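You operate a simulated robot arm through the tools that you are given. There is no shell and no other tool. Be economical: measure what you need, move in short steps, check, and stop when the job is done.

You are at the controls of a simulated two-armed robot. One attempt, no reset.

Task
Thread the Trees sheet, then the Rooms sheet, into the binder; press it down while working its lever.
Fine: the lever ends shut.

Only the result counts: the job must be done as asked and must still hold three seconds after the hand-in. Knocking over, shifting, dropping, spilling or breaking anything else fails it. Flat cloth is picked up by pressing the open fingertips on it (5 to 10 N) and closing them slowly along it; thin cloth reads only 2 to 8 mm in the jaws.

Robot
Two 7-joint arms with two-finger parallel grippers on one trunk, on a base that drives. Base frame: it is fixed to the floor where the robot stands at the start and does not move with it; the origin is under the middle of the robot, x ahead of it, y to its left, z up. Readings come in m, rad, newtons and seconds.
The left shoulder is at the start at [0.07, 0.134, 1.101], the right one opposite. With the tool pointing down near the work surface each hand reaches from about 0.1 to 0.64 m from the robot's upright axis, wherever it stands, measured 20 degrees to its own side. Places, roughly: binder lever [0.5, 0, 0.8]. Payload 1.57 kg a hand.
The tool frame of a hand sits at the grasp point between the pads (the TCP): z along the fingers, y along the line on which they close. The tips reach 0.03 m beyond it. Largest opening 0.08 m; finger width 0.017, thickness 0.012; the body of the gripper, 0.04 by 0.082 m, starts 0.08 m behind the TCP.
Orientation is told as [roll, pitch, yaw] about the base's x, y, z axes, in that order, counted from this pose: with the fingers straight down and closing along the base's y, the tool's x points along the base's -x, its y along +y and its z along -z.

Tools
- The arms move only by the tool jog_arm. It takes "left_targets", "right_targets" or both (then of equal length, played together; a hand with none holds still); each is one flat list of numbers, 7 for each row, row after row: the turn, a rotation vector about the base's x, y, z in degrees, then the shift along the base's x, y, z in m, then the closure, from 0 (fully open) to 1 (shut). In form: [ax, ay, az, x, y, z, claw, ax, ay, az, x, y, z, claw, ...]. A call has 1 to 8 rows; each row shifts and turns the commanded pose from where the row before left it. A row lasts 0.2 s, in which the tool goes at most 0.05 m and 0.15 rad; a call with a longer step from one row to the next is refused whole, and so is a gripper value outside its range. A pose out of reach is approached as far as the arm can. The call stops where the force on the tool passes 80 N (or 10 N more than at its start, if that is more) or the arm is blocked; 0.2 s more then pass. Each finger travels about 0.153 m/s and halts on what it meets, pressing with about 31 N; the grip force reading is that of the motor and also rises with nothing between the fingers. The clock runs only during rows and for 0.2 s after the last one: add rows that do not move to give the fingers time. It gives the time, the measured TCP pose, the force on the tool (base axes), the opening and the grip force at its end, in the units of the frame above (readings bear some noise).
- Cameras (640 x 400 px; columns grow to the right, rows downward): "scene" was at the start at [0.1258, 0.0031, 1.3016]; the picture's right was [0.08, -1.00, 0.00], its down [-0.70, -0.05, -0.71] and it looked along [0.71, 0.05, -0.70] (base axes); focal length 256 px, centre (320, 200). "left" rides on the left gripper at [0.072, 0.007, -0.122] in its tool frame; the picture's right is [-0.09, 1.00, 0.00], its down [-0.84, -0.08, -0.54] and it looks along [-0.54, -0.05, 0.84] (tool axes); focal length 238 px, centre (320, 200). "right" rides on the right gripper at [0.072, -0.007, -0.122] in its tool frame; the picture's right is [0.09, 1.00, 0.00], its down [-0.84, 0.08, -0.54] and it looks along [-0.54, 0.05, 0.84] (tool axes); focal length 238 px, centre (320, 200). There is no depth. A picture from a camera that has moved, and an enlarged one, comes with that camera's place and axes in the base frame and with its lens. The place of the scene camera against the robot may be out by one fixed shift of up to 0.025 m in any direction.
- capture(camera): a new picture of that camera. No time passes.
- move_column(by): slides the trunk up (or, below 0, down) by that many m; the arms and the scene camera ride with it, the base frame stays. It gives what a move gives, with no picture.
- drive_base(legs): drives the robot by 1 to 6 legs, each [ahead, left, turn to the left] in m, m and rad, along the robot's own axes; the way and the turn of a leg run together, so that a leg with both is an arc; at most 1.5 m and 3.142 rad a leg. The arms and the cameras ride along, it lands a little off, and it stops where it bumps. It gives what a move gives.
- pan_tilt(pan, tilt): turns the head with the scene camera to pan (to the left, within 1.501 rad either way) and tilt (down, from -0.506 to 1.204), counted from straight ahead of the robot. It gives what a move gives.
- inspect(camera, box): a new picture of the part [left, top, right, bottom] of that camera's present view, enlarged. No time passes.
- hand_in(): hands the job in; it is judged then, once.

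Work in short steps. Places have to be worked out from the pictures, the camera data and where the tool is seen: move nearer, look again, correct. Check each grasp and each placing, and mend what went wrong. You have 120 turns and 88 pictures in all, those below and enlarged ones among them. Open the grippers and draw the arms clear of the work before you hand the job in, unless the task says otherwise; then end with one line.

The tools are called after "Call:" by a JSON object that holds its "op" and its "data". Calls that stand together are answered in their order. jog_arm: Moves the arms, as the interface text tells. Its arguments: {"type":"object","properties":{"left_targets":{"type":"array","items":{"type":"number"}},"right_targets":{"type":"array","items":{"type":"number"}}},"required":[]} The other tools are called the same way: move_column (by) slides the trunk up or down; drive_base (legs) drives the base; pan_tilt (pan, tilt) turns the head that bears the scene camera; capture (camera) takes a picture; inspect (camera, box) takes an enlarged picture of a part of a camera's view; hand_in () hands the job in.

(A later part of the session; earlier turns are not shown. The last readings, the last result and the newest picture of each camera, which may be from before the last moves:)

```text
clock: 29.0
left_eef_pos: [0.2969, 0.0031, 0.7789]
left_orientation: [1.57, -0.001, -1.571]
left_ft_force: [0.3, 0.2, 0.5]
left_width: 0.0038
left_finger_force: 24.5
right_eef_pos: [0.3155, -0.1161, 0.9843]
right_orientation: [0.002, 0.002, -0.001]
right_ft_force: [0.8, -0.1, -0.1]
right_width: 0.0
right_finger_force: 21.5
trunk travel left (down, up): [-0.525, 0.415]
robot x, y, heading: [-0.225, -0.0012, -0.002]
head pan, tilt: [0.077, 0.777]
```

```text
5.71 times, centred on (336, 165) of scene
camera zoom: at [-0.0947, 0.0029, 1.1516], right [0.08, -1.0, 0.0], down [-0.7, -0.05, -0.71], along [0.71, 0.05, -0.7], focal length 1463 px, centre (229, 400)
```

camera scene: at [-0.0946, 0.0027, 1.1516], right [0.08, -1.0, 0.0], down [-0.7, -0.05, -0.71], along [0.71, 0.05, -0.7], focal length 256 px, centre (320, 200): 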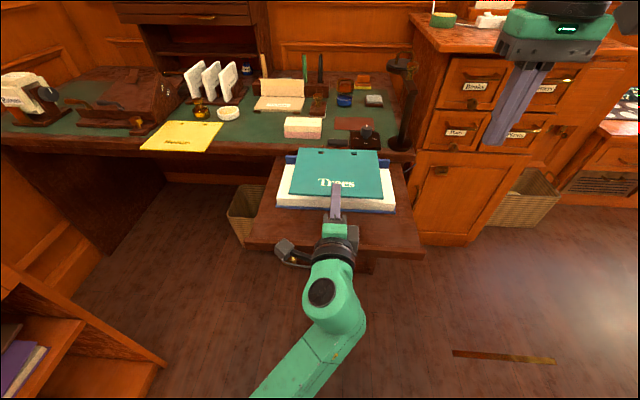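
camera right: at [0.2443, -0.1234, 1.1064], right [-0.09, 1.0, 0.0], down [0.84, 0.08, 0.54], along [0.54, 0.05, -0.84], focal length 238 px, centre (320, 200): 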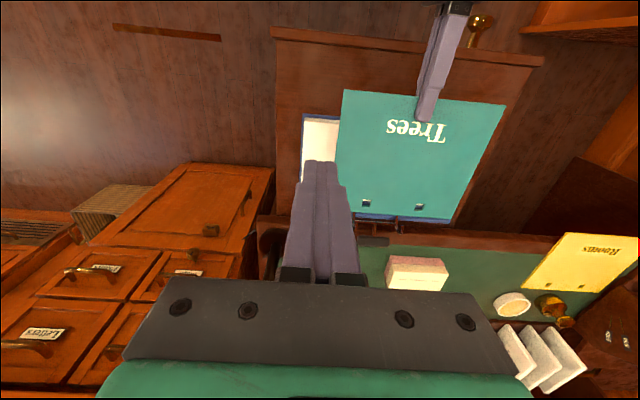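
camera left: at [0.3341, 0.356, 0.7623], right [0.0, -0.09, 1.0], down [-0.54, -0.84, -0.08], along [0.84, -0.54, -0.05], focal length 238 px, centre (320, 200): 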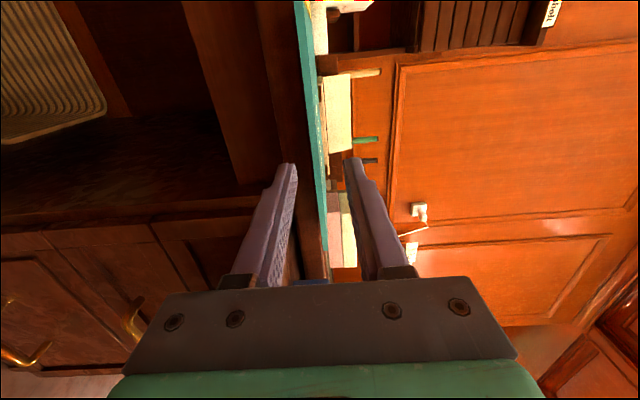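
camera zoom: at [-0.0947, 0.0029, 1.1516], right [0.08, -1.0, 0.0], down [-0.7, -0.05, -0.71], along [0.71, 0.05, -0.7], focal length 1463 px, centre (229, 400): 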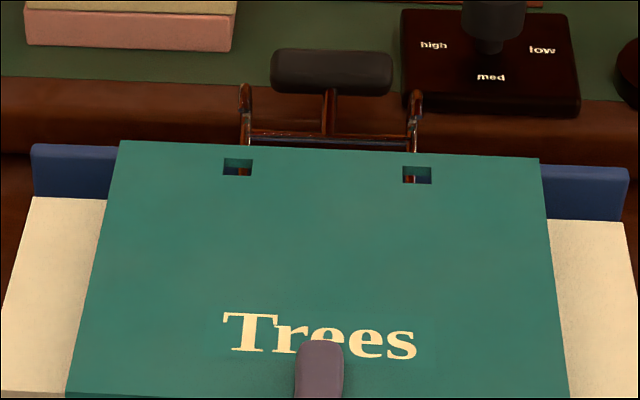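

Through the holes I see the prong tips ~4–5 mm ahead of the hole centres. Shift +4 mm and lower 8 mm, then recheck with little parallax.

Call:
{"op": "jog_arm", "data": {"left_targets": [0, 0, 0, 0.004, 0, 0, 1, 0, 0, 0, 0, 0, -0.008, 1, 0, 0, 0, 0, 0, 0, 1]}}

Call:
{"op": "inspect", "data": {"camera": "right", "box": [344, 185, 440, 245]}}

Call:
{"op": "inspect", "data": {"camera": "scene", "box": [304, 146, 368, 186]}}

```text
clock: 29.8
left_eef_pos: [0.301, 0.0021, 0.7713]
left_orientation: [1.568, 0.0, -1.571]
left_ft_force: [-0.4, 0.0, 0.0]
left_width: 0.004
left_finger_force: 24.9
right_eef_pos: [0.3164, -0.1161, 0.9861]
right_orientation: [0.001, 0.0, -0.002]
right_ft_force: [-0.5, -0.5, -0.1]
right_width: 0.0
right_finger_force: 21.3
trunk travel left (down, up): [-0.525, 0.415]
robot x, y, heading: [-0.2223, -0.0015, 0.002]
head pan, tilt: [0.077, 0.777]
```

```text
6.67 times, centred on (392, 215) of right
camera zoom: at [0.2447, -0.1229, 1.1066], right [-0.09, 1.0, 0.0], down [0.84, 0.08, 0.54], along [0.54, 0.05, -0.84], focal length 1589 px, centre (-160, 100)
```

zoom: 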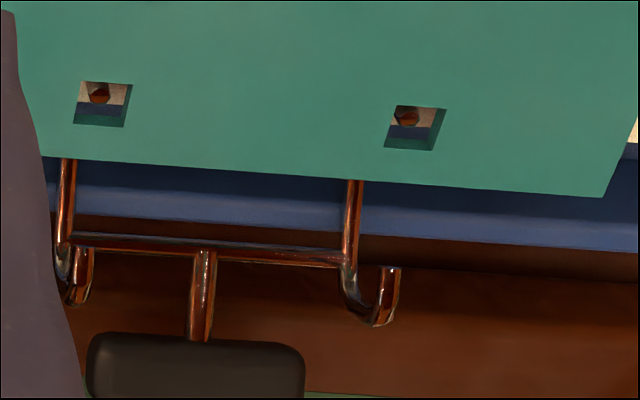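

```text
10.00 times, centred on (336, 166) of scene
camera zoom: at [-0.0946, 0.0029, 1.1516], right [0.08, -1.0, 0.0], down [-0.7, -0.05, -0.71], along [0.71, 0.05, -0.7], focal length 2560 px, centre (160, 540)
```

zoom: 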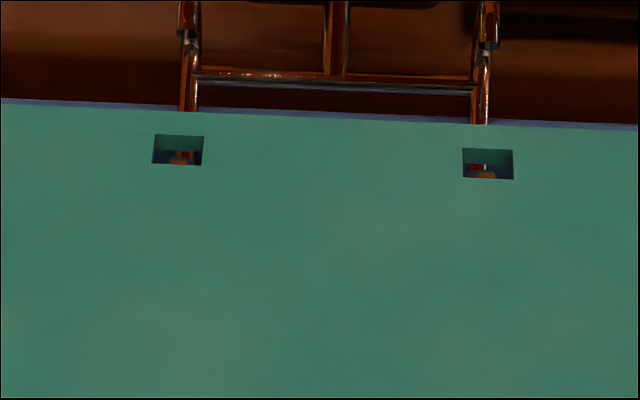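

Prongs sit within both holes, offsets match parallax. Lower 10 mm gently onto the prongs and check.

Call:
{"op": "jog_arm", "data": {"left_targets": [0, 0, 0, 0.0005, 0.0005, -0.004, 1, 0, 0, 0, 0, 0, -0.004, 1, 0, 0, 0, 0, 0, -0.003, 1, 0, 0, 0, 0, 0, 0, 1]}}

Call:
{"op": "inspect", "data": {"camera": "right", "box": [344, 185, 440, 245]}}

Call:
{"op": "inspect", "data": {"camera": "scene", "box": [280, 130, 392, 200]}}

```text
clock: 30.8
left_eef_pos: [0.3016, 0.0025, 0.7596]
left_orientation: [1.569, -0.001, -1.571]
left_ft_force: [0.7, 0.4, -0.4]
left_width: 0.0039
left_finger_force: 24.9
right_eef_pos: [0.3161, -0.1165, 0.9853]
right_orientation: [0.001, 0.002, 0.0]
right_ft_force: [0.1, 0.1, -0.5]
right_width: 0.0
right_finger_force: 21.8
trunk travel left (down, up): [-0.525, 0.415]
robot x, y, heading: [-0.2205, 0.0013, -0.003]
head pan, tilt: [0.077, 0.777]
```

```text
6.67 times, centred on (392, 215) of right
camera zoom: at [0.2447, -0.1228, 1.1066], right [-0.09, 1.0, 0.0], down [0.84, 0.08, 0.54], along [0.54, 0.05, -0.84], focal length 1589 px, centre (-160, 100)
```

zoom: 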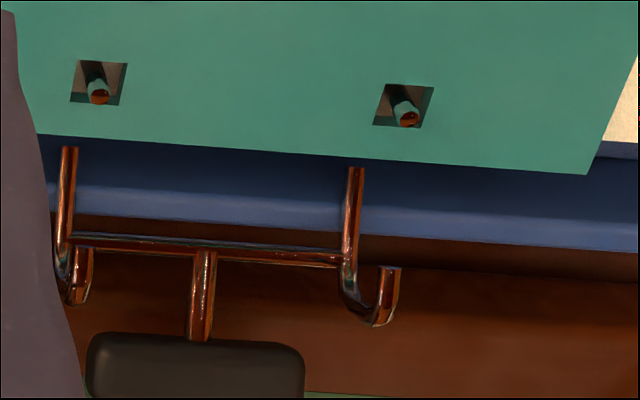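

```text
5.71 times, centred on (336, 165) of scene
camera zoom: at [-0.0946, 0.003, 1.1516], right [0.08, -1.0, 0.0], down [-0.7, -0.05, -0.71], along [0.71, 0.05, -0.7], focal length 1463 px, centre (229, 400)
```

zoom: 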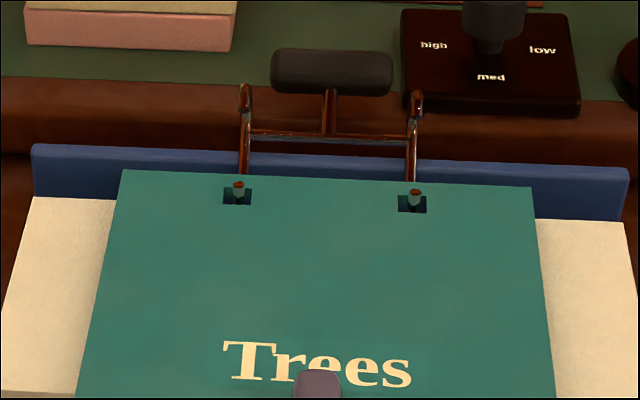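

Both prongs are through the Trees holes. Lower 6 mm more, release with a small opening, and draw straight back.

Call:
{"op": "jog_arm", "data": {"left_targets": [0, 0, 0, 0, 0, -0.003, 1, 0, 0, 0, 0, 0, -0.003, 1, 0, 0, 0, 0, 0, 0, 0.9, 0, 0, 0, 0, 0, 0, 0.72, 0, 0, 0, 0, 0, 0, 0.72]}}

Call:
{"op": "inspect", "data": {"camera": "scene", "box": [264, 130, 408, 220]}}

```text
clock: 32.0
left_eef_pos: [0.3013, 0.0024, 0.7535]
left_orientation: [1.569, -0.001, -1.573]
left_ft_force: [0.5, 0.9, -0.3]
left_width: 0.0226
left_finger_force: 0.0
right_eef_pos: [0.3163, -0.1166, 0.9851]
right_orientation: [0.0, 0.001, -0.003]
right_ft_force: [0.2, 0.2, -0.3]
right_width: 0.0003
right_finger_force: 21.0
trunk travel left (down, up): [-0.525, 0.415]
robot x, y, heading: [-0.223, -0.0023, 0.002]
head pan, tilt: [0.077, 0.777]
```

```text
4.44 times, centred on (336, 175) of scene
camera zoom: at [-0.0947, 0.003, 1.1516], right [0.08, -1.0, 0.0], down [-0.7, -0.05, -0.71], along [0.71, 0.05, -0.7], focal length 1138 px, centre (249, 311)
```

zoom: 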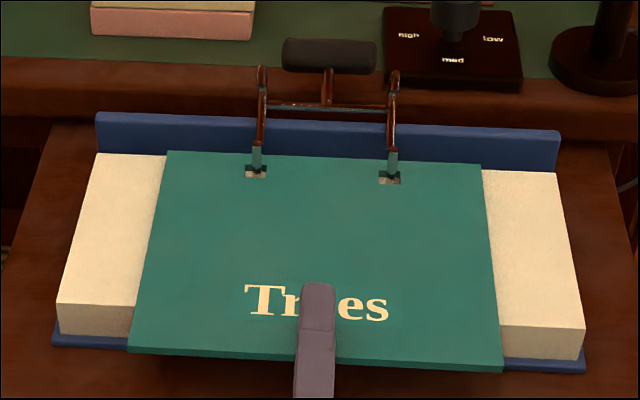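

Trees lies on the stack with prongs through. Retract the hand straight back, then raise.

Call:
{"op": "jog_arm", "data": {"left_targets": [0, 0, 0, -0.02, 0, 0, 0.72, 0, 0, 0, -0.02, 0, 0, 0.72, 0, 0, 0, -0.02, 0, 0, 0.72, 0, 0, 0, -0.01, 0.01, 0.03, 0.6, 0, 0, 0, 0, 0.04, 0.02, 0.6, 0, 0, 0, 0, 0.048, 0, 0.6, 0, 0, 0, 0, 0.048, 0, 0.6, 0, 0, 0, 0, 0.048, 0, 0.6]}}

Call:
{"op": "inspect", "data": {"camera": "scene", "box": [120, 90, 408, 270]}}

```text
clock: 33.8
left_eef_pos: [0.2296, 0.1987, 0.8047]
left_orientation: [1.571, 0.0, -1.571]
left_ft_force: [-0.6, 0.2, 0.5]
left_width: 0.0319
left_finger_force: 0.0
right_eef_pos: [0.315, -0.1157, 0.9852]
right_orientation: [0.0, -0.002, -0.002]
right_ft_force: [0.1, 0.3, 0.4]
right_width: 0.0
right_finger_force: 21.3
trunk travel left (down, up): [-0.525, 0.415]
robot x, y, heading: [-0.2185, 0.0025, -0.006]
head pan, tilt: [0.077, 0.777]
```

```text
2.22 times, centred on (264, 180) of scene
camera zoom: at [-0.095, 0.0037, 1.1516], right [0.08, -1.0, 0.0], down [-0.7, -0.05, -0.71], along [0.71, 0.05, -0.7], focal length 569 px, centre (444, 244)
```

zoom: 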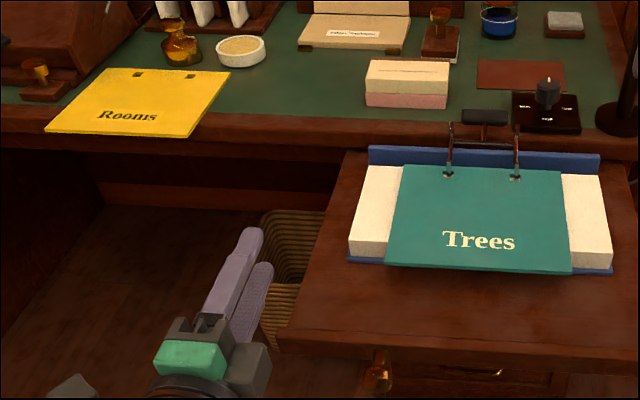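

Rooms (by the first left-camera view, z≈.756): near edge x≈.502, centre y≈.476. That's beyond reach from here, so I drive 0.10 m ahead (space already known free).

Call:
{"op": "drive_base", "data": {"legs": [[0.1, 0, 0]]}}

Call:
{"op": "jog_arm", "data": {"left_targets": [0, 0, 0, 0, 0.048, 0, 0.6, 0, 0, 0, 0, 0.048, 0, 0.6, 0, 0, 0, 0, 0.048, 0, 0.6, 0, 0, 0, 0, 0.048, 0, 0.6, 0, 0, 0, 0, 0.048, 0, 0.6, 0, 0, 0, 0.04, 0.025, 0, 0.6, 0, 0, 0, 0.04, 0.01, 0, 0.6, 0, 0, 0, 0.04, 0, -0.02, 0.6]}}

```text
clock: 35.0
left_eef_pos: [0.3307, 0.1972, 0.8027]
left_orientation: [1.568, 0.001, -1.569]
left_ft_force: [0.8, 0.4, -0.3]
left_width: 0.0319
left_finger_force: 0.1
right_eef_pos: [0.4164, -0.1157, 0.9844]
right_orientation: [0.001, -0.001, -0.003]
right_ft_force: [0.7, 0.6, 0.9]
right_width: 0.0
right_finger_force: 21.5
trunk travel left (down, up): [-0.525, 0.415]
robot x, y, heading: [-0.1171, 0.0022, -0.004]
head pan, tilt: [0.077, 0.777]
```

```text
clock: 36.8
left_eef_pos: [0.4518, 0.4732, 0.7808]
left_orientation: [1.569, -0.002, -1.569]
left_ft_force: [1.3, -0.6, -1.0]
left_width: 0.032
left_finger_force: 0.2
right_eef_pos: [0.4177, -0.1164, 0.9843]
right_orientation: [0.001, 0.001, 0.001]
right_ft_force: [0.7, -0.3, 0.2]
right_width: 0.0001
right_finger_force: 21.3
trunk travel left (down, up): [-0.525, 0.415]
robot x, y, heading: [-0.117, 0.0007, 0.001]
head pan, tilt: [0.077, 0.777]
```

Lower to z≈.753 and adjust y, then look.

Call:
{"op": "jog_arm", "data": {"left_targets": [0, 0, 0, 0, 0.003, -0.014, 0.6, 0, 0, 0, 0, 0, -0.013, 0.6, 0, 0, 0, 0, 0, 0, 0.6]}}

Call:
{"op": "capture", "data": {"camera": "left"}}

Call:
{"op": "capture", "data": {"camera": "scene"}}

```text
clock: 37.6
left_eef_pos: [0.452, 0.4742, 0.7551]
left_orientation: [1.572, 0.0, -1.572]
left_ft_force: [-0.6, -0.4, -0.1]
left_width: 0.0321
left_finger_force: 0.1
right_eef_pos: [0.4167, -0.1161, 0.9853]
right_orientation: [0.0, 0.0, -0.001]
right_ft_force: [-0.1, -0.4, -0.1]
right_width: 0.0
right_finger_force: 21.2
trunk travel left (down, up): [-0.525, 0.415]
robot x, y, heading: [-0.119, 0.0004, -0.003]
head pan, tilt: [0.077, 0.777]
```

```text
47 pictures are left
camera left: at [0.3292, 0.5465, 0.7625], right [0.0, -0.09, 1.0], down [-0.54, -0.84, -0.08], along [0.84, -0.54, -0.05], focal length 238 px, centre (320, 200)
```

left: 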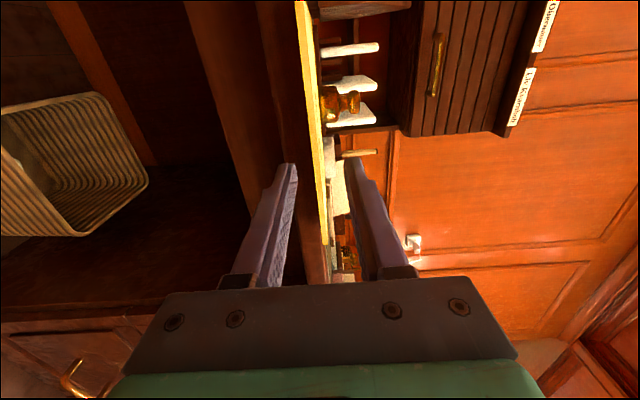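

```text
46 pictures are left
camera scene: at [0.006, 0.003, 1.1516], right [0.08, -1.0, 0.0], down [-0.7, -0.05, -0.71], along [0.71, 0.05, -0.7], focal length 256 px, centre (320, 200)
```

scene: 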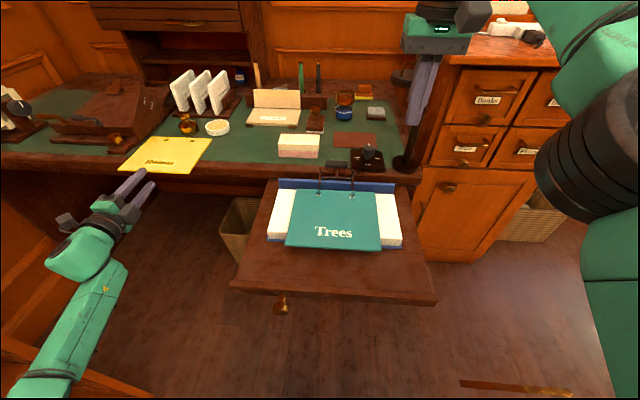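

Sheet edge again centred between the jaws. Advance 46 mm and close.

Call:
{"op": "jog_arm", "data": {"left_targets": [0, 0, 0, 0.015, 0.001, -0.001, 0.6, 0, 0, 0, 0.016, 0.001, -0.001, 0.6, 0, 0, 0, 0.015, 0, 0, 0.6, 0, 0, 0, 0, 0, 0, 0.6]}}

Call:
{"op": "inspect", "data": {"camera": "left", "box": [240, 100, 400, 200]}}

Call:
{"op": "inspect", "data": {"camera": "scene", "box": [96, 110, 224, 190]}}

```text
clock: 38.6
left_eef_pos: [0.4974, 0.4774, 0.7554]
left_orientation: [1.569, -0.002, -1.57]
left_ft_force: [-0.6, -0.2, -0.8]
left_width: 0.0321
left_finger_force: 0.0
right_eef_pos: [0.4168, -0.1159, 0.9841]
right_orientation: [-0.001, -0.002, -0.002]
right_ft_force: [-0.8, -0.8, -0.2]
right_width: 0.0
right_finger_force: 21.5
trunk travel left (down, up): [-0.525, 0.415]
robot x, y, heading: [-0.1209, 0.0004, 0.0]
head pan, tilt: [0.077, 0.777]
```

```text
4.00 times, centred on (320, 150) of left
camera zoom: at [0.3748, 0.5489, 0.7614], right [0.0, -0.09, 1.0], down [-0.54, -0.84, -0.08], along [0.84, -0.54, -0.05], focal length 953 px, centre (320, 400)
```

zoom: 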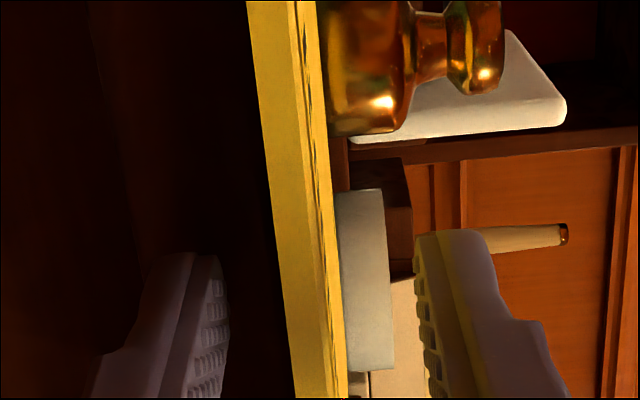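

```text
5.00 times, centred on (160, 150) of scene
camera zoom: at [0.0058, 0.003, 1.1516], right [0.08, -1.0, 0.0], down [-0.7, -0.05, -0.71], along [0.71, 0.05, -0.7], focal length 1280 px, centre (1120, 450)
```

zoom: 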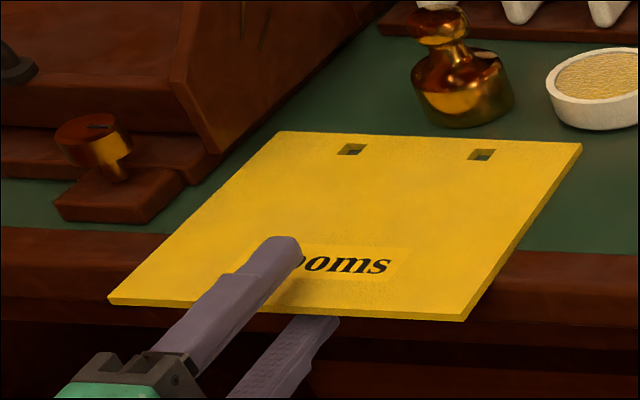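

Good. Close, then lift and draw back.

Call:
{"op": "jog_arm", "data": {"left_targets": [0, 0, 0, 0, 0, -0.001, 0.75, 0, 0, 0, 0, 0, -0.001, 0.85, 0, 0, 0, 0, 0, 0, 0.93, 0, 0, 0, 0, 0, 0, 1, 0, 0, 0, 0, 0, 0, 1]}}

Call:
{"op": "jog_arm", "data": {"left_targets": [0, 0, 0, 0, 0, 0.01, 1, 0, 0, 0, 0, 0, 0.02, 1, 0, 0, 0, 0, 0, 0.03, 1, 0, 0, 0, -0.03, 0, 0, 1, 0, 0, 0, -0.04, 0, 0, 1, 0, 0, 0, -0.04, 0, 0, 1, 0, 0, 0, -0.04, 0, 0, 1]}}

Call:
{"op": "capture", "data": {"camera": "scene"}}

```text
clock: 39.8
left_eef_pos: [0.4974, 0.4783, 0.752]
left_orientation: [1.569, 0.0, -1.569]
left_ft_force: [0.1, 0.1, 0.0]
left_width: 0.0036
left_finger_force: 24.4
right_eef_pos: [0.417, -0.1153, 0.9854]
right_orientation: [0.002, 0.001, -0.002]
right_ft_force: [-0.2, 0.3, 0.7]
right_width: 0.0
right_finger_force: 20.8
trunk travel left (down, up): [-0.525, 0.415]
robot x, y, heading: [-0.121, -0.0014, -0.0]
head pan, tilt: [0.077, 0.777]
```

```text
clock: 41.4
left_eef_pos: [0.3462, 0.477, 0.8143]
left_orientation: [1.571, 0.001, -1.572]
left_ft_force: [0.9, 0.4, -0.6]
left_width: 0.0043
left_finger_force: 25.0
right_eef_pos: [0.4164, -0.1166, 0.9851]
right_orientation: [0.0, -0.001, -0.001]
right_ft_force: [-0.3, 0.1, 0.6]
right_width: 0.0
right_finger_force: 21.2
trunk travel left (down, up): [-0.525, 0.415]
robot x, y, heading: [-0.1174, -0.0026, -0.001]
head pan, tilt: [0.077, 0.777]
```

```text
43 pictures are left
camera scene: at [0.005, 0.0028, 1.1517], right [0.08, -1.0, 0.0], down [-0.7, -0.05, -0.71], along [0.71, 0.05, -0.7], focal length 256 px, centre (320, 200)
```

scene: 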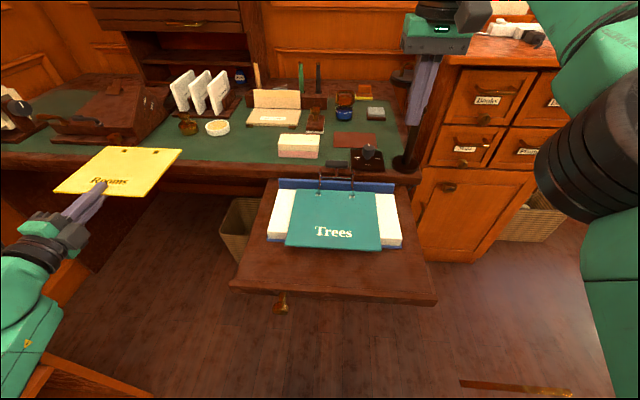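

Held. Swing right 0.225 m first (away from the left-hand cabinet), then back the base 0.10 m.

Call:
{"op": "jog_arm", "data": {"left_targets": [0, 0, 0, -0.01, -0.045, 0, 1, 0, 0, 0, -0.01, -0.045, 0, 1, 0, 0, 0, 0, -0.045, 0, 1, 0, 0, 0, 0, -0.045, 0, 1, 0, 0, 0, 0, -0.045, 0, 1]}}

Call:
{"op": "drive_base", "data": {"legs": [[-0.1, 0, 0]]}}

```text
clock: 42.6
left_eef_pos: [0.3266, 0.2511, 0.812]
left_orientation: [1.569, 0.001, -1.569]
left_ft_force: [-0.8, -0.1, -1.0]
left_width: 0.0038
left_finger_force: 24.8
right_eef_pos: [0.4173, -0.1177, 0.9848]
right_orientation: [-0.002, -0.002, -0.002]
right_ft_force: [0.6, 0.2, -0.2]
right_width: 0.0
right_finger_force: 21.3
trunk travel left (down, up): [-0.525, 0.415]
robot x, y, heading: [-0.1185, 0.001, -0.003]
head pan, tilt: [0.077, 0.777]
```

```text
clock: 43.7
left_eef_pos: [0.2246, 0.2506, 0.8126]
left_orientation: [1.571, -0.002, -1.569]
left_ft_force: [-0.3, -0.6, 0.2]
left_width: 0.0039
left_finger_force: 24.9
right_eef_pos: [0.3157, -0.1157, 0.9854]
right_orientation: [0.001, -0.002, 0.001]
right_ft_force: [0.1, 0.3, 0.1]
right_width: 0.0002
right_finger_force: 21.3
trunk travel left (down, up): [-0.525, 0.415]
robot x, y, heading: [-0.2205, -0.0023, -0.004]
head pan, tilt: [0.077, 0.777]
```

Now swing over the binder to about [.280,.003,.813].

Call:
{"op": "jog_arm", "data": {"left_targets": [0, 0, 0, 0, -0.041, 0, 1, 0, 0, 0, 0, -0.041, 0, 1, 0, 0, 0, 0, -0.041, 0, 1, 0, 0, 0, 0, -0.041, 0, 1, 0, 0, 0, 0.015, -0.042, 0, 1, 0, 0, 0, 0.02, -0.0415, 0, 1, 0, 0, 0, 0.02, 0, 0, 1, 0, 0, 0, 0, 0, 0, 1]}}

Call:
{"op": "inspect", "data": {"camera": "right", "box": [344, 185, 440, 245]}}

```text
clock: 45.5
left_eef_pos: [0.2805, 0.0041, 0.8126]
left_orientation: [1.57, 0.002, -1.569]
left_ft_force: [0.5, -0.3, -0.5]
left_width: 0.004
left_finger_force: 24.4
right_eef_pos: [0.3158, -0.1155, 0.9861]
right_orientation: [0.0, 0.001, 0.0]
right_ft_force: [0.6, 0.1, 0.2]
right_width: 0.0
right_finger_force: 20.8
trunk travel left (down, up): [-0.525, 0.415]
robot x, y, heading: [-0.2129, -0.002, 0.0]
head pan, tilt: [0.077, 0.777]
```

```text
6.67 times, centred on (392, 215) of right
camera zoom: at [0.2449, -0.1229, 1.1067], right [-0.09, 1.0, 0.0], down [0.84, 0.08, 0.54], along [0.54, 0.05, -0.84], focal length 1589 px, centre (-160, 100)
```

zoom: 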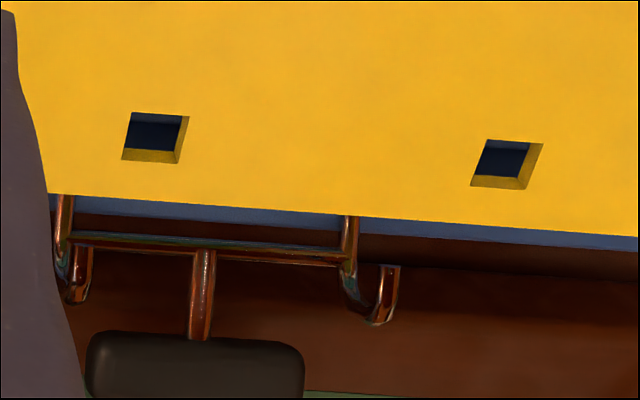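

Comparing with the Trees view, Rooms holes need +18.5 mm x, −1.5 mm y to match the proven spot. Move and lower to z≈.771.

Call:
{"op": "jog_arm", "data": {"left_targets": [0, 0, 0, 0.01, -0.0015, -0.012, 1, 0, 0, 0, 0.0085, 0, -0.015, 1, 0, 0, 0, 0, 0, -0.015, 1, 0, 0, 0, 0, 0, 0, 1]}}

Call:
{"op": "inspect", "data": {"camera": "right", "box": [344, 185, 440, 245]}}

Call:
{"op": "inspect", "data": {"camera": "scene", "box": [304, 146, 368, 186]}}

```text
clock: 46.5
left_eef_pos: [0.2998, 0.0026, 0.7711]
left_orientation: [1.57, -0.001, -1.57]
left_ft_force: [0.6, -0.6, -0.4]
left_width: 0.0039
left_finger_force: 25.0
right_eef_pos: [0.317, -0.1162, 0.9851]
right_orientation: [0.002, 0.002, 0.0]
right_ft_force: [-0.5, 0.3, 0.9]
right_width: 0.0
right_finger_force: 21.3
trunk travel left (down, up): [-0.525, 0.415]
robot x, y, heading: [-0.2226, -0.0004, -0.001]
head pan, tilt: [0.077, 0.777]
```

```text
6.67 times, centred on (392, 215) of right
camera zoom: at [0.2452, -0.1227, 1.1066], right [-0.09, 1.0, 0.0], down [0.84, 0.08, 0.54], along [0.54, 0.05, -0.84], focal length 1589 px, centre (-160, 100)
```

zoom: 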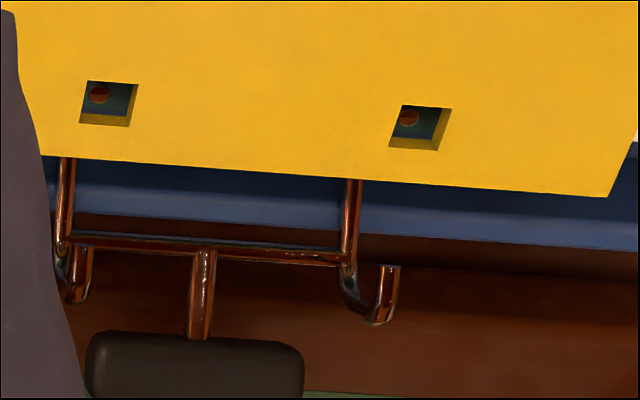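

```text
10.00 times, centred on (336, 166) of scene
camera zoom: at [-0.0942, 0.0029, 1.1516], right [0.08, -1.0, 0.0], down [-0.7, -0.05, -0.71], along [0.71, 0.05, -0.7], focal length 2560 px, centre (160, 540)
```

zoom: 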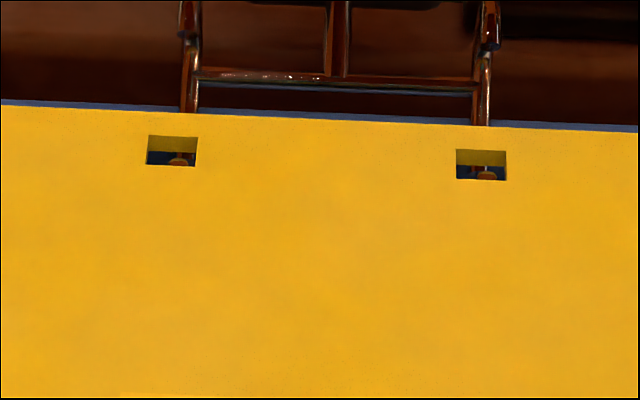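

Holes are about 1.4 mm too far left compared with Trees; correct, then lower onto the prongs.

Call:
{"op": "jog_arm", "data": {"left_targets": [0, 0, 0, 0.0005, -0.0013, 0, 1, 0, 0, 0, 0, 0, -0.004, 1, 0, 0, 0, 0, 0, -0.004, 1, 0, 0, 0, 0, 0, -0.004, 1, 0, 0, 0, 0, 0, 0, 1]}}

Call:
{"op": "inspect", "data": {"camera": "right", "box": [344, 185, 440, 245]}}

Call:
{"op": "inspect", "data": {"camera": "scene", "box": [280, 130, 392, 200]}}

```text
clock: 47.7
left_eef_pos: [0.3, 0.0016, 0.7599]
left_orientation: [1.573, -0.001, -1.57]
left_ft_force: [-0.3, 0.6, 6.0]
left_width: 0.004
left_finger_force: 23.9
right_eef_pos: [0.3147, -0.116, 0.9855]
right_orientation: [0.0, -0.003, 0.0]
right_ft_force: [0.4, 0.3, 0.1]
right_width: 0.0
right_finger_force: 21.3
trunk travel left (down, up): [-0.525, 0.415]
robot x, y, heading: [-0.2171, -0.0001, -0.001]
head pan, tilt: [0.077, 0.777]
```

```text
6.67 times, centred on (392, 215) of right
camera zoom: at [0.2443, -0.1226, 1.1071], right [-0.09, 1.0, 0.0], down [0.84, 0.08, 0.54], along [0.54, 0.05, -0.84], focal length 1589 px, centre (-160, 100)
```

zoom: 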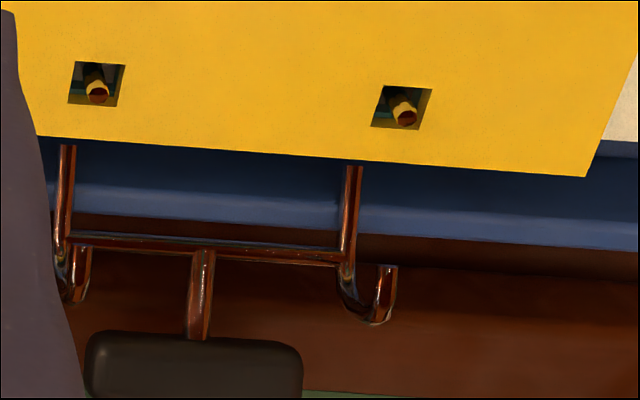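

```text
5.71 times, centred on (336, 165) of scene
camera zoom: at [-0.0951, 0.003, 1.1518], right [0.08, -1.0, 0.0], down [-0.7, -0.05, -0.71], along [0.71, 0.05, -0.7], focal length 1463 px, centre (229, 400)
```

zoom: 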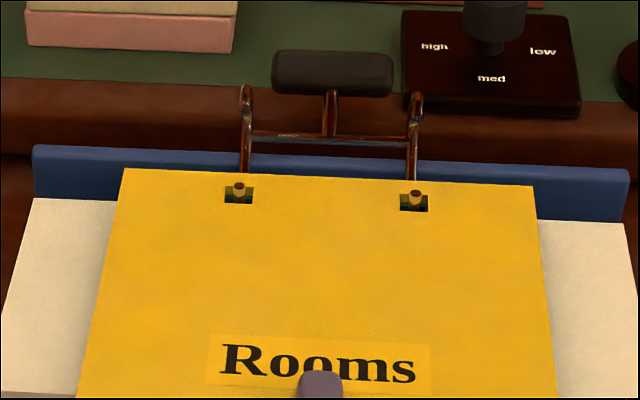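

Prongs through Rooms too; the 6 N is the lower finger touching the Trees overhang. I open slightly while rising 4 mm, then slide back.

Call:
{"op": "jog_arm", "data": {"left_targets": [0, 0, 0, 0, 0, 0.002, 0.95, 0, 0, 0, 0, 0, 0.002, 0.88, 0, 0, 0, 0, 0, 0, 0.86, 0, 0, 0, -0.01, 0, 0, 0.86, 0, 0, 0, -0.012, 0, 0, 0.86]}}

Call:
{"op": "inspect", "data": {"camera": "scene", "box": [264, 130, 408, 220]}}

```text
clock: 48.9
left_eef_pos: [0.2781, 0.0017, 0.7624]
left_orientation: [1.57, -0.001, -1.571]
left_ft_force: [1.5, 0.3, 4.1]
left_width: 0.0078
left_finger_force: 0.0
right_eef_pos: [0.3159, -0.1155, 0.9845]
right_orientation: [0.0, -0.002, 0.0]
right_ft_force: [-1.5, -0.9, -1.1]
right_width: 0.0
right_finger_force: 21.6
trunk travel left (down, up): [-0.525, 0.415]
robot x, y, heading: [-0.2181, -0.0001, -0.001]
head pan, tilt: [0.077, 0.777]
```

```text
4.44 times, centred on (336, 175) of scene
camera zoom: at [-0.0946, 0.0031, 1.1516], right [0.08, -1.0, 0.0], down [-0.7, -0.05, -0.71], along [0.71, 0.05, -0.7], focal length 1138 px, centre (249, 311)
```

zoom: 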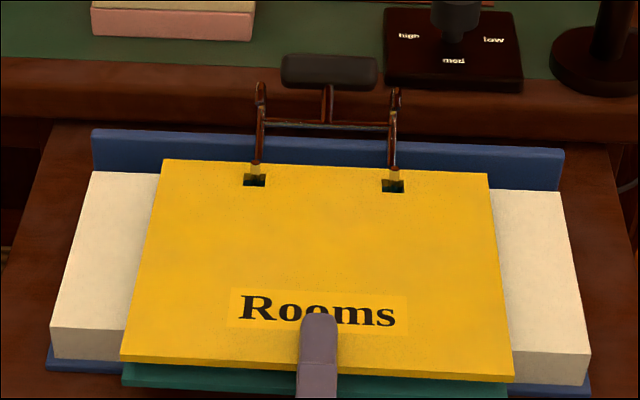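

The slide dragged the binder ~1 cm toward me since the lower finger pressed on Trees. I rise and open a little to unload it before retracting.

Call:
{"op": "jog_arm", "data": {"left_targets": [0, 0, 0, 0, 0, 0.003, 0.82, 0, 0, 0, 0, 0, 0.003, 0.78, 0, 0, 0, 0, 0, 0, 0.78]}}

Call:
{"op": "inspect", "data": {"camera": "scene", "box": [264, 130, 408, 220]}}

```text
clock: 49.7
left_eef_pos: [0.2781, 0.0025, 0.7679]
left_orientation: [1.57, 0.001, -1.57]
left_ft_force: [-0.1, 0.2, -0.4]
left_width: 0.0173
left_finger_force: 0.0
right_eef_pos: [0.3149, -0.1161, 0.9848]
right_orientation: [0.0, -0.001, -0.002]
right_ft_force: [-0.6, -1.1, -0.3]
right_width: 0.0001
right_finger_force: 21.3
trunk travel left (down, up): [-0.525, 0.415]
robot x, y, heading: [-0.2189, -0.0028, -0.003]
head pan, tilt: [0.077, 0.777]
```

```text
4.44 times, centred on (336, 175) of scene
camera zoom: at [-0.0944, 0.003, 1.1515], right [0.08, -1.0, 0.0], down [-0.7, -0.05, -0.71], along [0.71, 0.05, -0.7], focal length 1138 px, centre (249, 311)
```

zoom: 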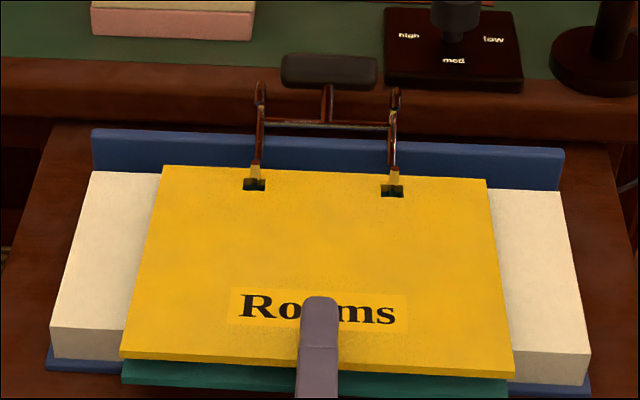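

Contact force is zero now. Retract gently and watch whether the binder stays.

Call:
{"op": "jog_arm", "data": {"left_targets": [0, 0, 0, -0.008, 0, 0, 0.78, 0, 0, 0, -0.015, 0, 0, 0.78, 0, 0, 0, -0.02, 0, 0, 0.78, 0, 0, 0, -0.02, 0, 0, 0.78]}}

Call:
{"op": "inspect", "data": {"camera": "scene", "box": [264, 130, 408, 220]}}

Call:
{"op": "inspect", "data": {"camera": "right", "box": [320, 75, 512, 195]}}

```text
clock: 50.7
left_eef_pos: [0.2155, 0.0014, 0.7676]
left_orientation: [1.571, -0.001, -1.569]
left_ft_force: [1.0, 0.3, -0.7]
left_width: 0.0176
left_finger_force: 0.0
right_eef_pos: [0.315, -0.1165, 0.9862]
right_orientation: [0.0, -0.003, 0.0]
right_ft_force: [0.5, 0.9, 0.2]
right_width: 0.0003
right_finger_force: 21.6
trunk travel left (down, up): [-0.525, 0.415]
robot x, y, heading: [-0.2207, 0.0013, 0.0]
head pan, tilt: [0.077, 0.777]
```

```text
4.44 times, centred on (336, 175) of scene
camera zoom: at [-0.0946, 0.0031, 1.1516], right [0.08, -1.0, 0.0], down [-0.7, -0.05, -0.71], along [0.71, 0.05, -0.7], focal length 1138 px, centre (249, 311)
```

zoom: 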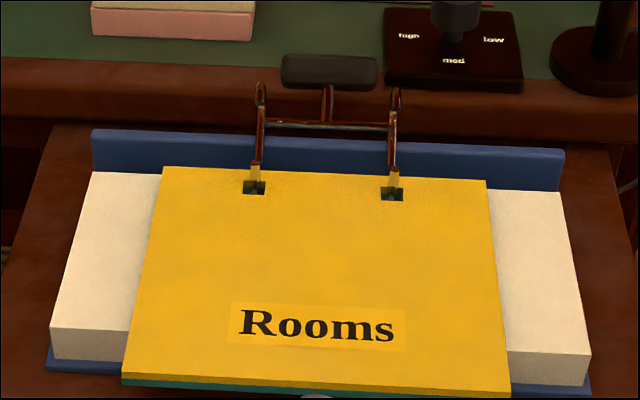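

```text
3.33 times, centred on (416, 135) of right
camera zoom: at [0.2447, -0.1225, 1.1068], right [-0.09, 1.0, 0.0], down [0.84, 0.08, 0.54], along [0.54, 0.05, -0.84], focal length 794 px, centre (0, 417)
```

zoom: 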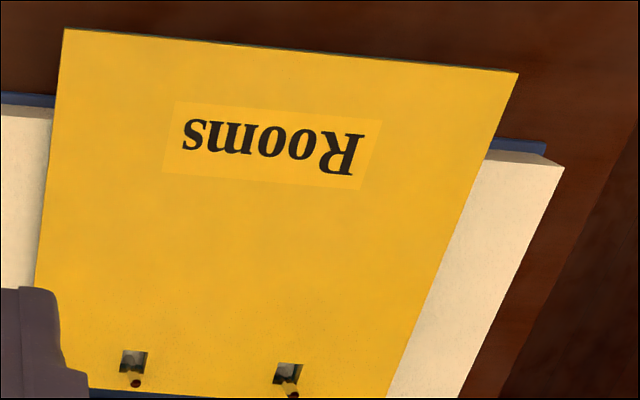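

Both sheets are threaded and lie flat; binder ended ~13 mm nearer. I'll withdraw the left hand to the side and turn it back to fingers-down.

Call:
{"op": "jog_arm", "data": {"left_targets": [0, 0, 0, -0.02, 0.02, 0.01, 0.78, 0, 0, 0, 0, 0.045, 0.02, 1, 0, 0, 0, 0, 0.045, 0.02, 1, 0, 0, 0, 0, 0.045, 0.02, 1, 0, 0, 0, 0, 0.045, 0.02, 1, -8.2, 0, 0, 0, 0.02, 0.02, 1, -8.2, 0, 0, 0, 0, 0.02, 1, -8.2, 0, 0, 0, 0, 0.02, 1]}}

Call:
{"op": "jog_arm", "data": {"left_targets": [-8.2, 0, 0, 0, 0, 0.02, 1, -8.2, 0, 0, 0, 0, 0.01, 1, -8.2, 0, 0, 0, 0, 0.01, 1, -8.2, 0, 0, 0, 0, 0, 1, -8.2, 0, 0, 0, 0, 0, 1, -8.2, 0, 0, 0, 0, 0, 1, -8.2, 0, 0, 0, 0, 0, 1, -8, 0, 0, 0, 0, 0, 1]}}

Call:
{"op": "jog_arm", "data": {"left_targets": [0, 8.2, 0, 0, 0, 0, 1, 0, 8.2, 0, 0, 0, 0, 1, 0, 8.2, 0, 0, 0, 0, 1, 0, 8.2, 0, 0, 0, 0, 1, 0, 8.2, 0, 0, 0, 0, 1, 0, 8.2, 0, 0, 0, 0, 1, 0, 8.2, 0, 0, 0, 0, 1, 0, 8.2, 0, 0, 0, 0, 1]}}

Call:
{"op": "jog_arm", "data": {"left_targets": [0, 8.2, 0, 0, 0, 0, 1, 0, 8.2, 0, 0, 0, 0, 1, 0, 8, 0, 0, 0, 0, 1, 0, 0, 0, 0, 0, 0, 1]}}

```text
clock: 52.5
left_eef_pos: [0.2139, 0.209, 0.8513]
left_orientation: [1.574, -0.287, -1.57]
left_ft_force: [-0.4, 1.1, 0.0]
left_width: 0.0003
left_finger_force: 20.9
left hand out of reach, approached as far as the arm can: row 5, 6, 7, 8
right_eef_pos: [0.3162, -0.1167, 0.9844]
right_orientation: [0.001, 0.0, 0.0]
right_ft_force: [0.7, -1.0, 0.2]
right_width: 0.0
right_finger_force: 21.0
trunk travel left (down, up): [-0.525, 0.415]
robot x, y, heading: [-0.2188, 0.0019, 0.0]
head pan, tilt: [0.077, 0.777]
```

```text
clock: 54.3
left_eef_pos: [0.238, 0.1844, 0.8787]
left_orientation: [1.563, -1.478, -1.565]
left_ft_force: [0.3, -0.3, 0.0]
left_width: 0.0
left_finger_force: 21.9
left hand out of reach, approached as far as the arm can: row 1, 2, 3
right_eef_pos: [0.3155, -0.115, 0.9844]
right_orientation: [0.0, 0.0, 0.0]
right_ft_force: [0.0, 0.1, 0.3]
right_width: 0.0001
right_finger_force: 21.8
trunk travel left (down, up): [-0.525, 0.415]
robot x, y, heading: [-0.2177, -0.0001, 0.006]
head pan, tilt: [0.077, 0.777]
```

```text
clock: 56.1
left_eef_pos: [0.2957, 0.2137, 0.8218]
left_orientation: [0.121, -0.51, -0.101]
left_ft_force: [0.1, 0.2, -0.2]
left_width: 0.0
left_finger_force: 21.4
left hand out of reach, approached as far as the arm can: row 1, 2, 7, 8
right_eef_pos: [0.3164, -0.116, 0.9843]
right_orientation: [-0.001, 0.002, 0.0]
right_ft_force: [-0.5, -0.3, -0.1]
right_width: 0.0002
right_finger_force: 21.1
trunk travel left (down, up): [-0.525, 0.415]
robot x, y, heading: [-0.2217, -0.0011, -0.005]
head pan, tilt: [0.077, 0.777]
```

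```text
clock: 57.1
left_eef_pos: [0.3378, 0.1982, 0.7932]
left_orientation: [0.008, -0.095, -0.098]
left_ft_force: [0.3, 0.3, 0.6]
left_width: 0.0001
left_finger_force: 21.4
left hand out of reach, approached as far as the arm can: row 1, 2, 3
right_eef_pos: [0.3165, -0.1152, 0.9859]
right_orientation: [-0.001, -0.001, 0.0]
right_ft_force: [0.5, -0.3, -0.1]
right_width: 0.0
right_finger_force: 21.6
trunk travel left (down, up): [-0.525, 0.415]
robot x, y, heading: [-0.2192, 0.0004, -0.003]
head pan, tilt: [0.077, 0.777]
```

The left hand drifted at its limits (too low a shoulder). I raise the column back by 0.15 and look.

Call:
{"op": "move_column", "data": {"by": 0.15}}

Call:
{"op": "capture", "data": {"camera": "scene"}}

```text
clock: 58.9
left_eef_pos: [0.3388, 0.1988, 0.9432]
left_orientation: [0.011, -0.094, -0.096]
left_ft_force: [0.4, 0.4, 0.3]
left_width: 0.0
left_finger_force: 21.1
right_eef_pos: [0.3174, -0.1156, 1.1345]
right_orientation: [0.0, 0.0, -0.001]
right_ft_force: [-0.5, 0.2, 0.5]
right_width: 0.0
right_finger_force: 21.0
trunk travel left (down, up): [-0.675, 0.265]
robot x, y, heading: [-0.2191, 0.0001, 0.002]
head pan, tilt: [0.077, 0.777]
```

```text
33 pictures are left
camera scene: at [-0.0939, 0.003, 1.3015], right [0.08, -1.0, 0.0], down [-0.7, -0.05, -0.71], along [0.71, 0.05, -0.7], focal length 256 px, centre (320, 200)
```

scene: 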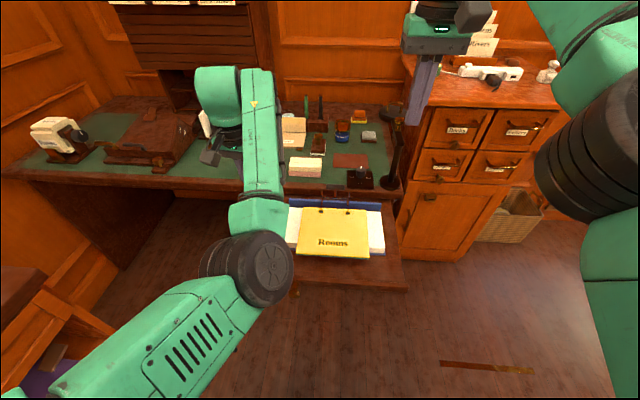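

Clear. I bring the left hand back a bit and straighten it before driving ahead.

Call:
{"op": "jog_arm", "data": {"left_targets": [0, 0, 0, 0, 0, 0, 1, 0, 0, 0, -0.02, 0, 0, 1, 0, 0, 0, -0.02, 0, 0, 1]}}

```text
clock: 59.7
left_eef_pos: [0.3297, 0.2105, 0.931]
left_orientation: [0.011, -0.093, -0.095]
left_ft_force: [-0.8, 0.5, 0.2]
left_width: 0.0002
left_finger_force: 20.7
left hand out of reach, approached as far as the arm can: row 2, 3
right_eef_pos: [0.3174, -0.1153, 1.1342]
right_orientation: [-0.001, 0.001, 0.0]
right_ft_force: [0.0, 0.2, -1.4]
right_width: 0.0
right_finger_force: 21.1
trunk travel left (down, up): [-0.675, 0.265]
robot x, y, heading: [-0.2177, 0.0008, 0.0]
head pan, tilt: [0.077, 0.777]
```

Call:
{"op": "jog_arm", "data": {"left_targets": [0, 0, 0, 0, 0.02, 0.03, 1, 0, 0, 0, 0, 0.02, 0.03, 1, 0, 0, 0, 0, 0.02, 0.03, 1]}}

Call:
{"op": "capture", "data": {"camera": "scene"}}

```text
clock: 60.5
left_eef_pos: [0.3295, 0.2703, 1.0209]
left_orientation: [0.009, -0.094, -0.097]
left_ft_force: [-0.7, -0.2, -0.3]
left_width: 0.0
left_finger_force: 20.7
right_eef_pos: [0.3157, -0.1151, 1.1352]
right_orientation: [0.002, -0.003, 0.001]
right_ft_force: [0.7, 0.2, 0.1]
right_width: 0.0001
right_finger_force: 20.9
trunk travel left (down, up): [-0.675, 0.265]
robot x, y, heading: [-0.2182, 0.0038, 0.001]
head pan, tilt: [0.077, 0.777]
```

```text
32 pictures are left
camera scene: at [-0.0946, 0.0036, 1.3016], right [0.08, -1.0, 0.0], down [-0.7, -0.05, -0.71], along [0.71, 0.05, -0.7], focal length 256 px, centre (320, 200)
```

scene: 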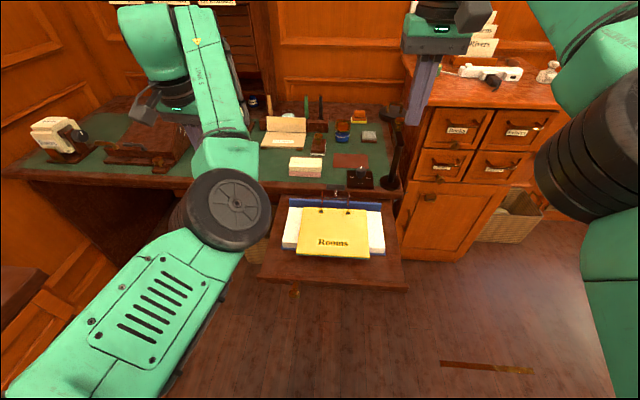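

The left arm moves freely again. I straighten it, pull the right hand back 0.1, then drive ahead 0.20.

Call:
{"op": "jog_arm", "data": {"left_targets": [0, 5.4, 0, -0.03, 0, 0, 1, 0, 0, 5.5, -0.03, 0, 0, 1, 0, 0, 0, 0, 0, 0, 1], "right_targets": [0, 0, 0, -0.035, 0, 0, 1, 0, 0, 0, -0.035, 0, 0, 1, 0, 0, 0, -0.03, -0.03, 0, 1]}}

Call:
{"op": "drive_base", "data": {"legs": [[0.2, 0, 0]]}}

Call:
{"op": "capture", "data": {"camera": "scene"}}

```text
clock: 61.3
left_eef_pos: [0.2912, 0.2862, 1.024]
left_orientation: [0.006, -0.002, 0.0]
left_ft_force: [-0.2, 0.5, 0.2]
left_width: 0.0001
left_finger_force: 21.3
left hand out of reach, approached as far as the arm can: row 1, 2
right_eef_pos: [0.2149, -0.1483, 1.1359]
right_orientation: [0.003, -0.002, -0.002]
right_ft_force: [0.4, -0.3, -0.9]
right_width: 0.0
right_finger_force: 21.5
trunk travel left (down, up): [-0.675, 0.265]
robot x, y, heading: [-0.2218, -0.0012, 0.004]
head pan, tilt: [0.077, 0.777]
```

```text
clock: 62.9
left_eef_pos: [0.492, 0.2896, 1.0238]
left_orientation: [0.002, -0.004, 0.001]
left_ft_force: [-0.3, 0.0, -0.1]
left_width: 0.0
left_finger_force: 21.6
right_eef_pos: [0.4171, -0.145, 1.1361]
right_orientation: [-0.001, -0.003, 0.001]
right_ft_force: [-0.1, -0.1, -0.2]
right_width: 0.0
right_finger_force: 21.0
trunk travel left (down, up): [-0.675, 0.265]
robot x, y, heading: [-0.0175, 0.0013, 0.001]
head pan, tilt: [0.077, 0.777]
```

```text
31 pictures are left
camera scene: at [0.1059, 0.0033, 1.3017], right [0.08, -1.0, 0.0], down [-0.7, -0.05, -0.71], along [0.71, 0.06, -0.7], focal length 256 px, centre (320, 200)
```

scene: 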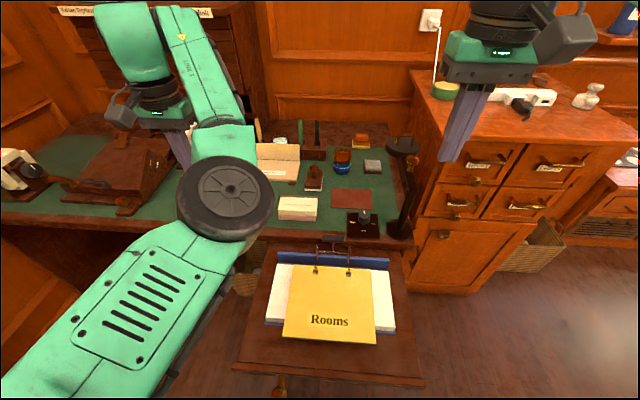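

Try approaching the left stack strip with the left hand: first to about [.40,.125,.85].

Call:
{"op": "jog_arm", "data": {"left_targets": [0, 0, 0, -0.011, -0.02, -0.025, 1, 0, 0, 0, -0.012, -0.02, -0.025, 1, 0, 0, 0, -0.012, -0.02, -0.025, 1, 0, 0, 0, -0.012, -0.02, -0.025, 1, 0, 0, 0, -0.012, -0.02, -0.025, 1, 0, 0, 0, -0.012, -0.025, -0.025, 1, 0, 0, 0, -0.012, -0.025, -0.02, 1]}}

Call:
{"op": "capture", "data": {"camera": "scene"}}

```text
clock: 64.5
left_eef_pos: [0.4889, 0.2081, 0.8427]
left_orientation: [0.02, -0.024, 0.036]
left_ft_force: [-0.2, 0.2, -0.4]
left_width: 0.0001
left_finger_force: 21.1
left hand out of reach, approached as far as the arm can: row 1, 2, 3, 4, 5, 6, 7
right_eef_pos: [0.416, -0.1449, 1.1356]
right_orientation: [0.0, -0.002, 0.001]
right_ft_force: [0.1, 0.0, 0.3]
right_width: 0.0002
right_finger_force: 21.2
trunk travel left (down, up): [-0.675, 0.265]
robot x, y, heading: [-0.0209, -0.001, -0.001]
head pan, tilt: [0.077, 0.777]
```

```text
30 pictures are left
camera scene: at [0.1068, 0.0034, 1.3016], right [0.08, -1.0, 0.0], down [-0.7, -0.05, -0.71], along [0.71, 0.06, -0.7], focal length 256 px, centre (320, 200)
```

scene: 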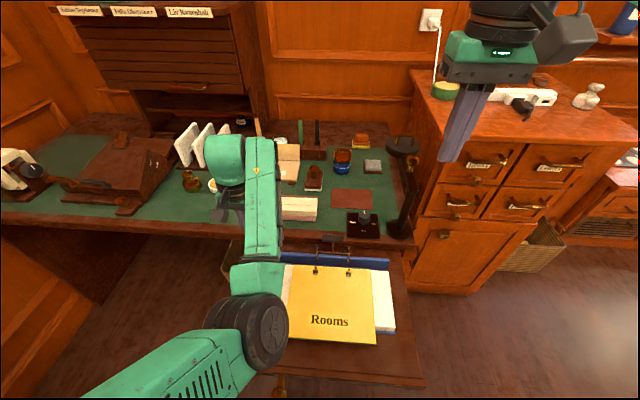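

The folded elbow keeps the left hand from coming closer; a higher shoulder makes room. Raise the column 0.12, then approach [.42,.12].

Call:
{"op": "move_column", "data": {"by": 0.12}}

Call:
{"op": "jog_arm", "data": {"left_targets": [0, 0, 0, 0, 0, -0.04, 1, 0, 0, 0, 0, 0, -0.04, 1, 0, 0, 0, -0.01, 0, -0.02, 1]}}

```text
clock: 66.0
left_eef_pos: [0.4849, 0.2087, 0.9585]
left_orientation: [0.032, -0.012, 0.03]
left_ft_force: [-0.3, 0.2, -0.4]
left_width: 0.0
left_finger_force: 21.8
right_eef_pos: [0.4176, -0.1442, 1.2551]
right_orientation: [0.001, 0.0, 0.001]
right_ft_force: [-0.2, 0.0, -0.6]
right_width: 0.0001
right_finger_force: 20.6
trunk travel left (down, up): [-0.795, 0.145]
robot x, y, heading: [-0.021, 0.0018, 0.0]
head pan, tilt: [0.077, 0.777]
```

```text
clock: 66.8
left_eef_pos: [0.4817, 0.2149, 0.8665]
left_orientation: [0.037, -0.03, 0.034]
left_ft_force: [-0.4, 0.1, 0.0]
left_width: 0.0005
left_finger_force: 20.9
right_eef_pos: [0.4169, -0.1432, 1.2555]
right_orientation: [0.001, -0.001, 0.002]
right_ft_force: [-0.7, -0.1, -0.5]
right_width: 0.0
right_finger_force: 21.6
trunk travel left (down, up): [-0.795, 0.145]
robot x, y, heading: [-0.0198, -0.0024, 0.001]
head pan, tilt: [0.077, 0.777]
```

Call:
{"op": "jog_arm", "data": {"left_targets": [0, 0, 0, -0.015, -0.022, 0, 1, 0, 0, 0, -0.015, -0.022, 0, 1, 0, 0, 0, -0.015, -0.022, 0, 1, 0, 0, 0, -0.015, -0.022, 0, 1]}}

Call:
{"op": "capture", "data": {"camera": "scene"}}

```text
clock: 67.4
left_eef_pos: [0.4665, 0.2273, 0.8762]
left_orientation: [0.133, -0.064, 0.07]
left_ft_force: [-0.2, 1.0, -0.2]
left_width: 0.0
left_finger_force: 21.5
right_eef_pos: [0.4172, -0.1444, 1.255]
right_orientation: [0.0, -0.002, 0.002]
right_ft_force: [0.2, -0.1, 0.5]
right_width: 0.0
right_finger_force: 21.3
trunk travel left (down, up): [-0.795, 0.145]
robot x, y, heading: [-0.0196, 0.0035, 0.004]
head pan, tilt: [0.077, 0.777]
stopped in row 2 (left hand): the arm was blocked; the commanded pose is now the measured one
```

```text
29 pictures are left
camera scene: at [0.1062, 0.0031, 1.4217], right [0.08, -1.0, 0.0], down [-0.7, -0.05, -0.71], along [0.71, 0.06, -0.7], focal length 256 px, centre (320, 200)
```

scene: 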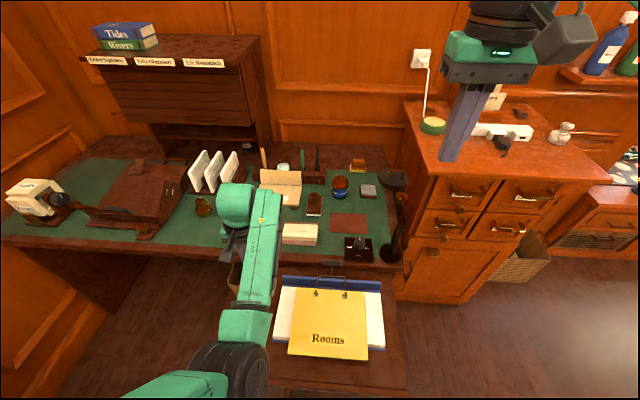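

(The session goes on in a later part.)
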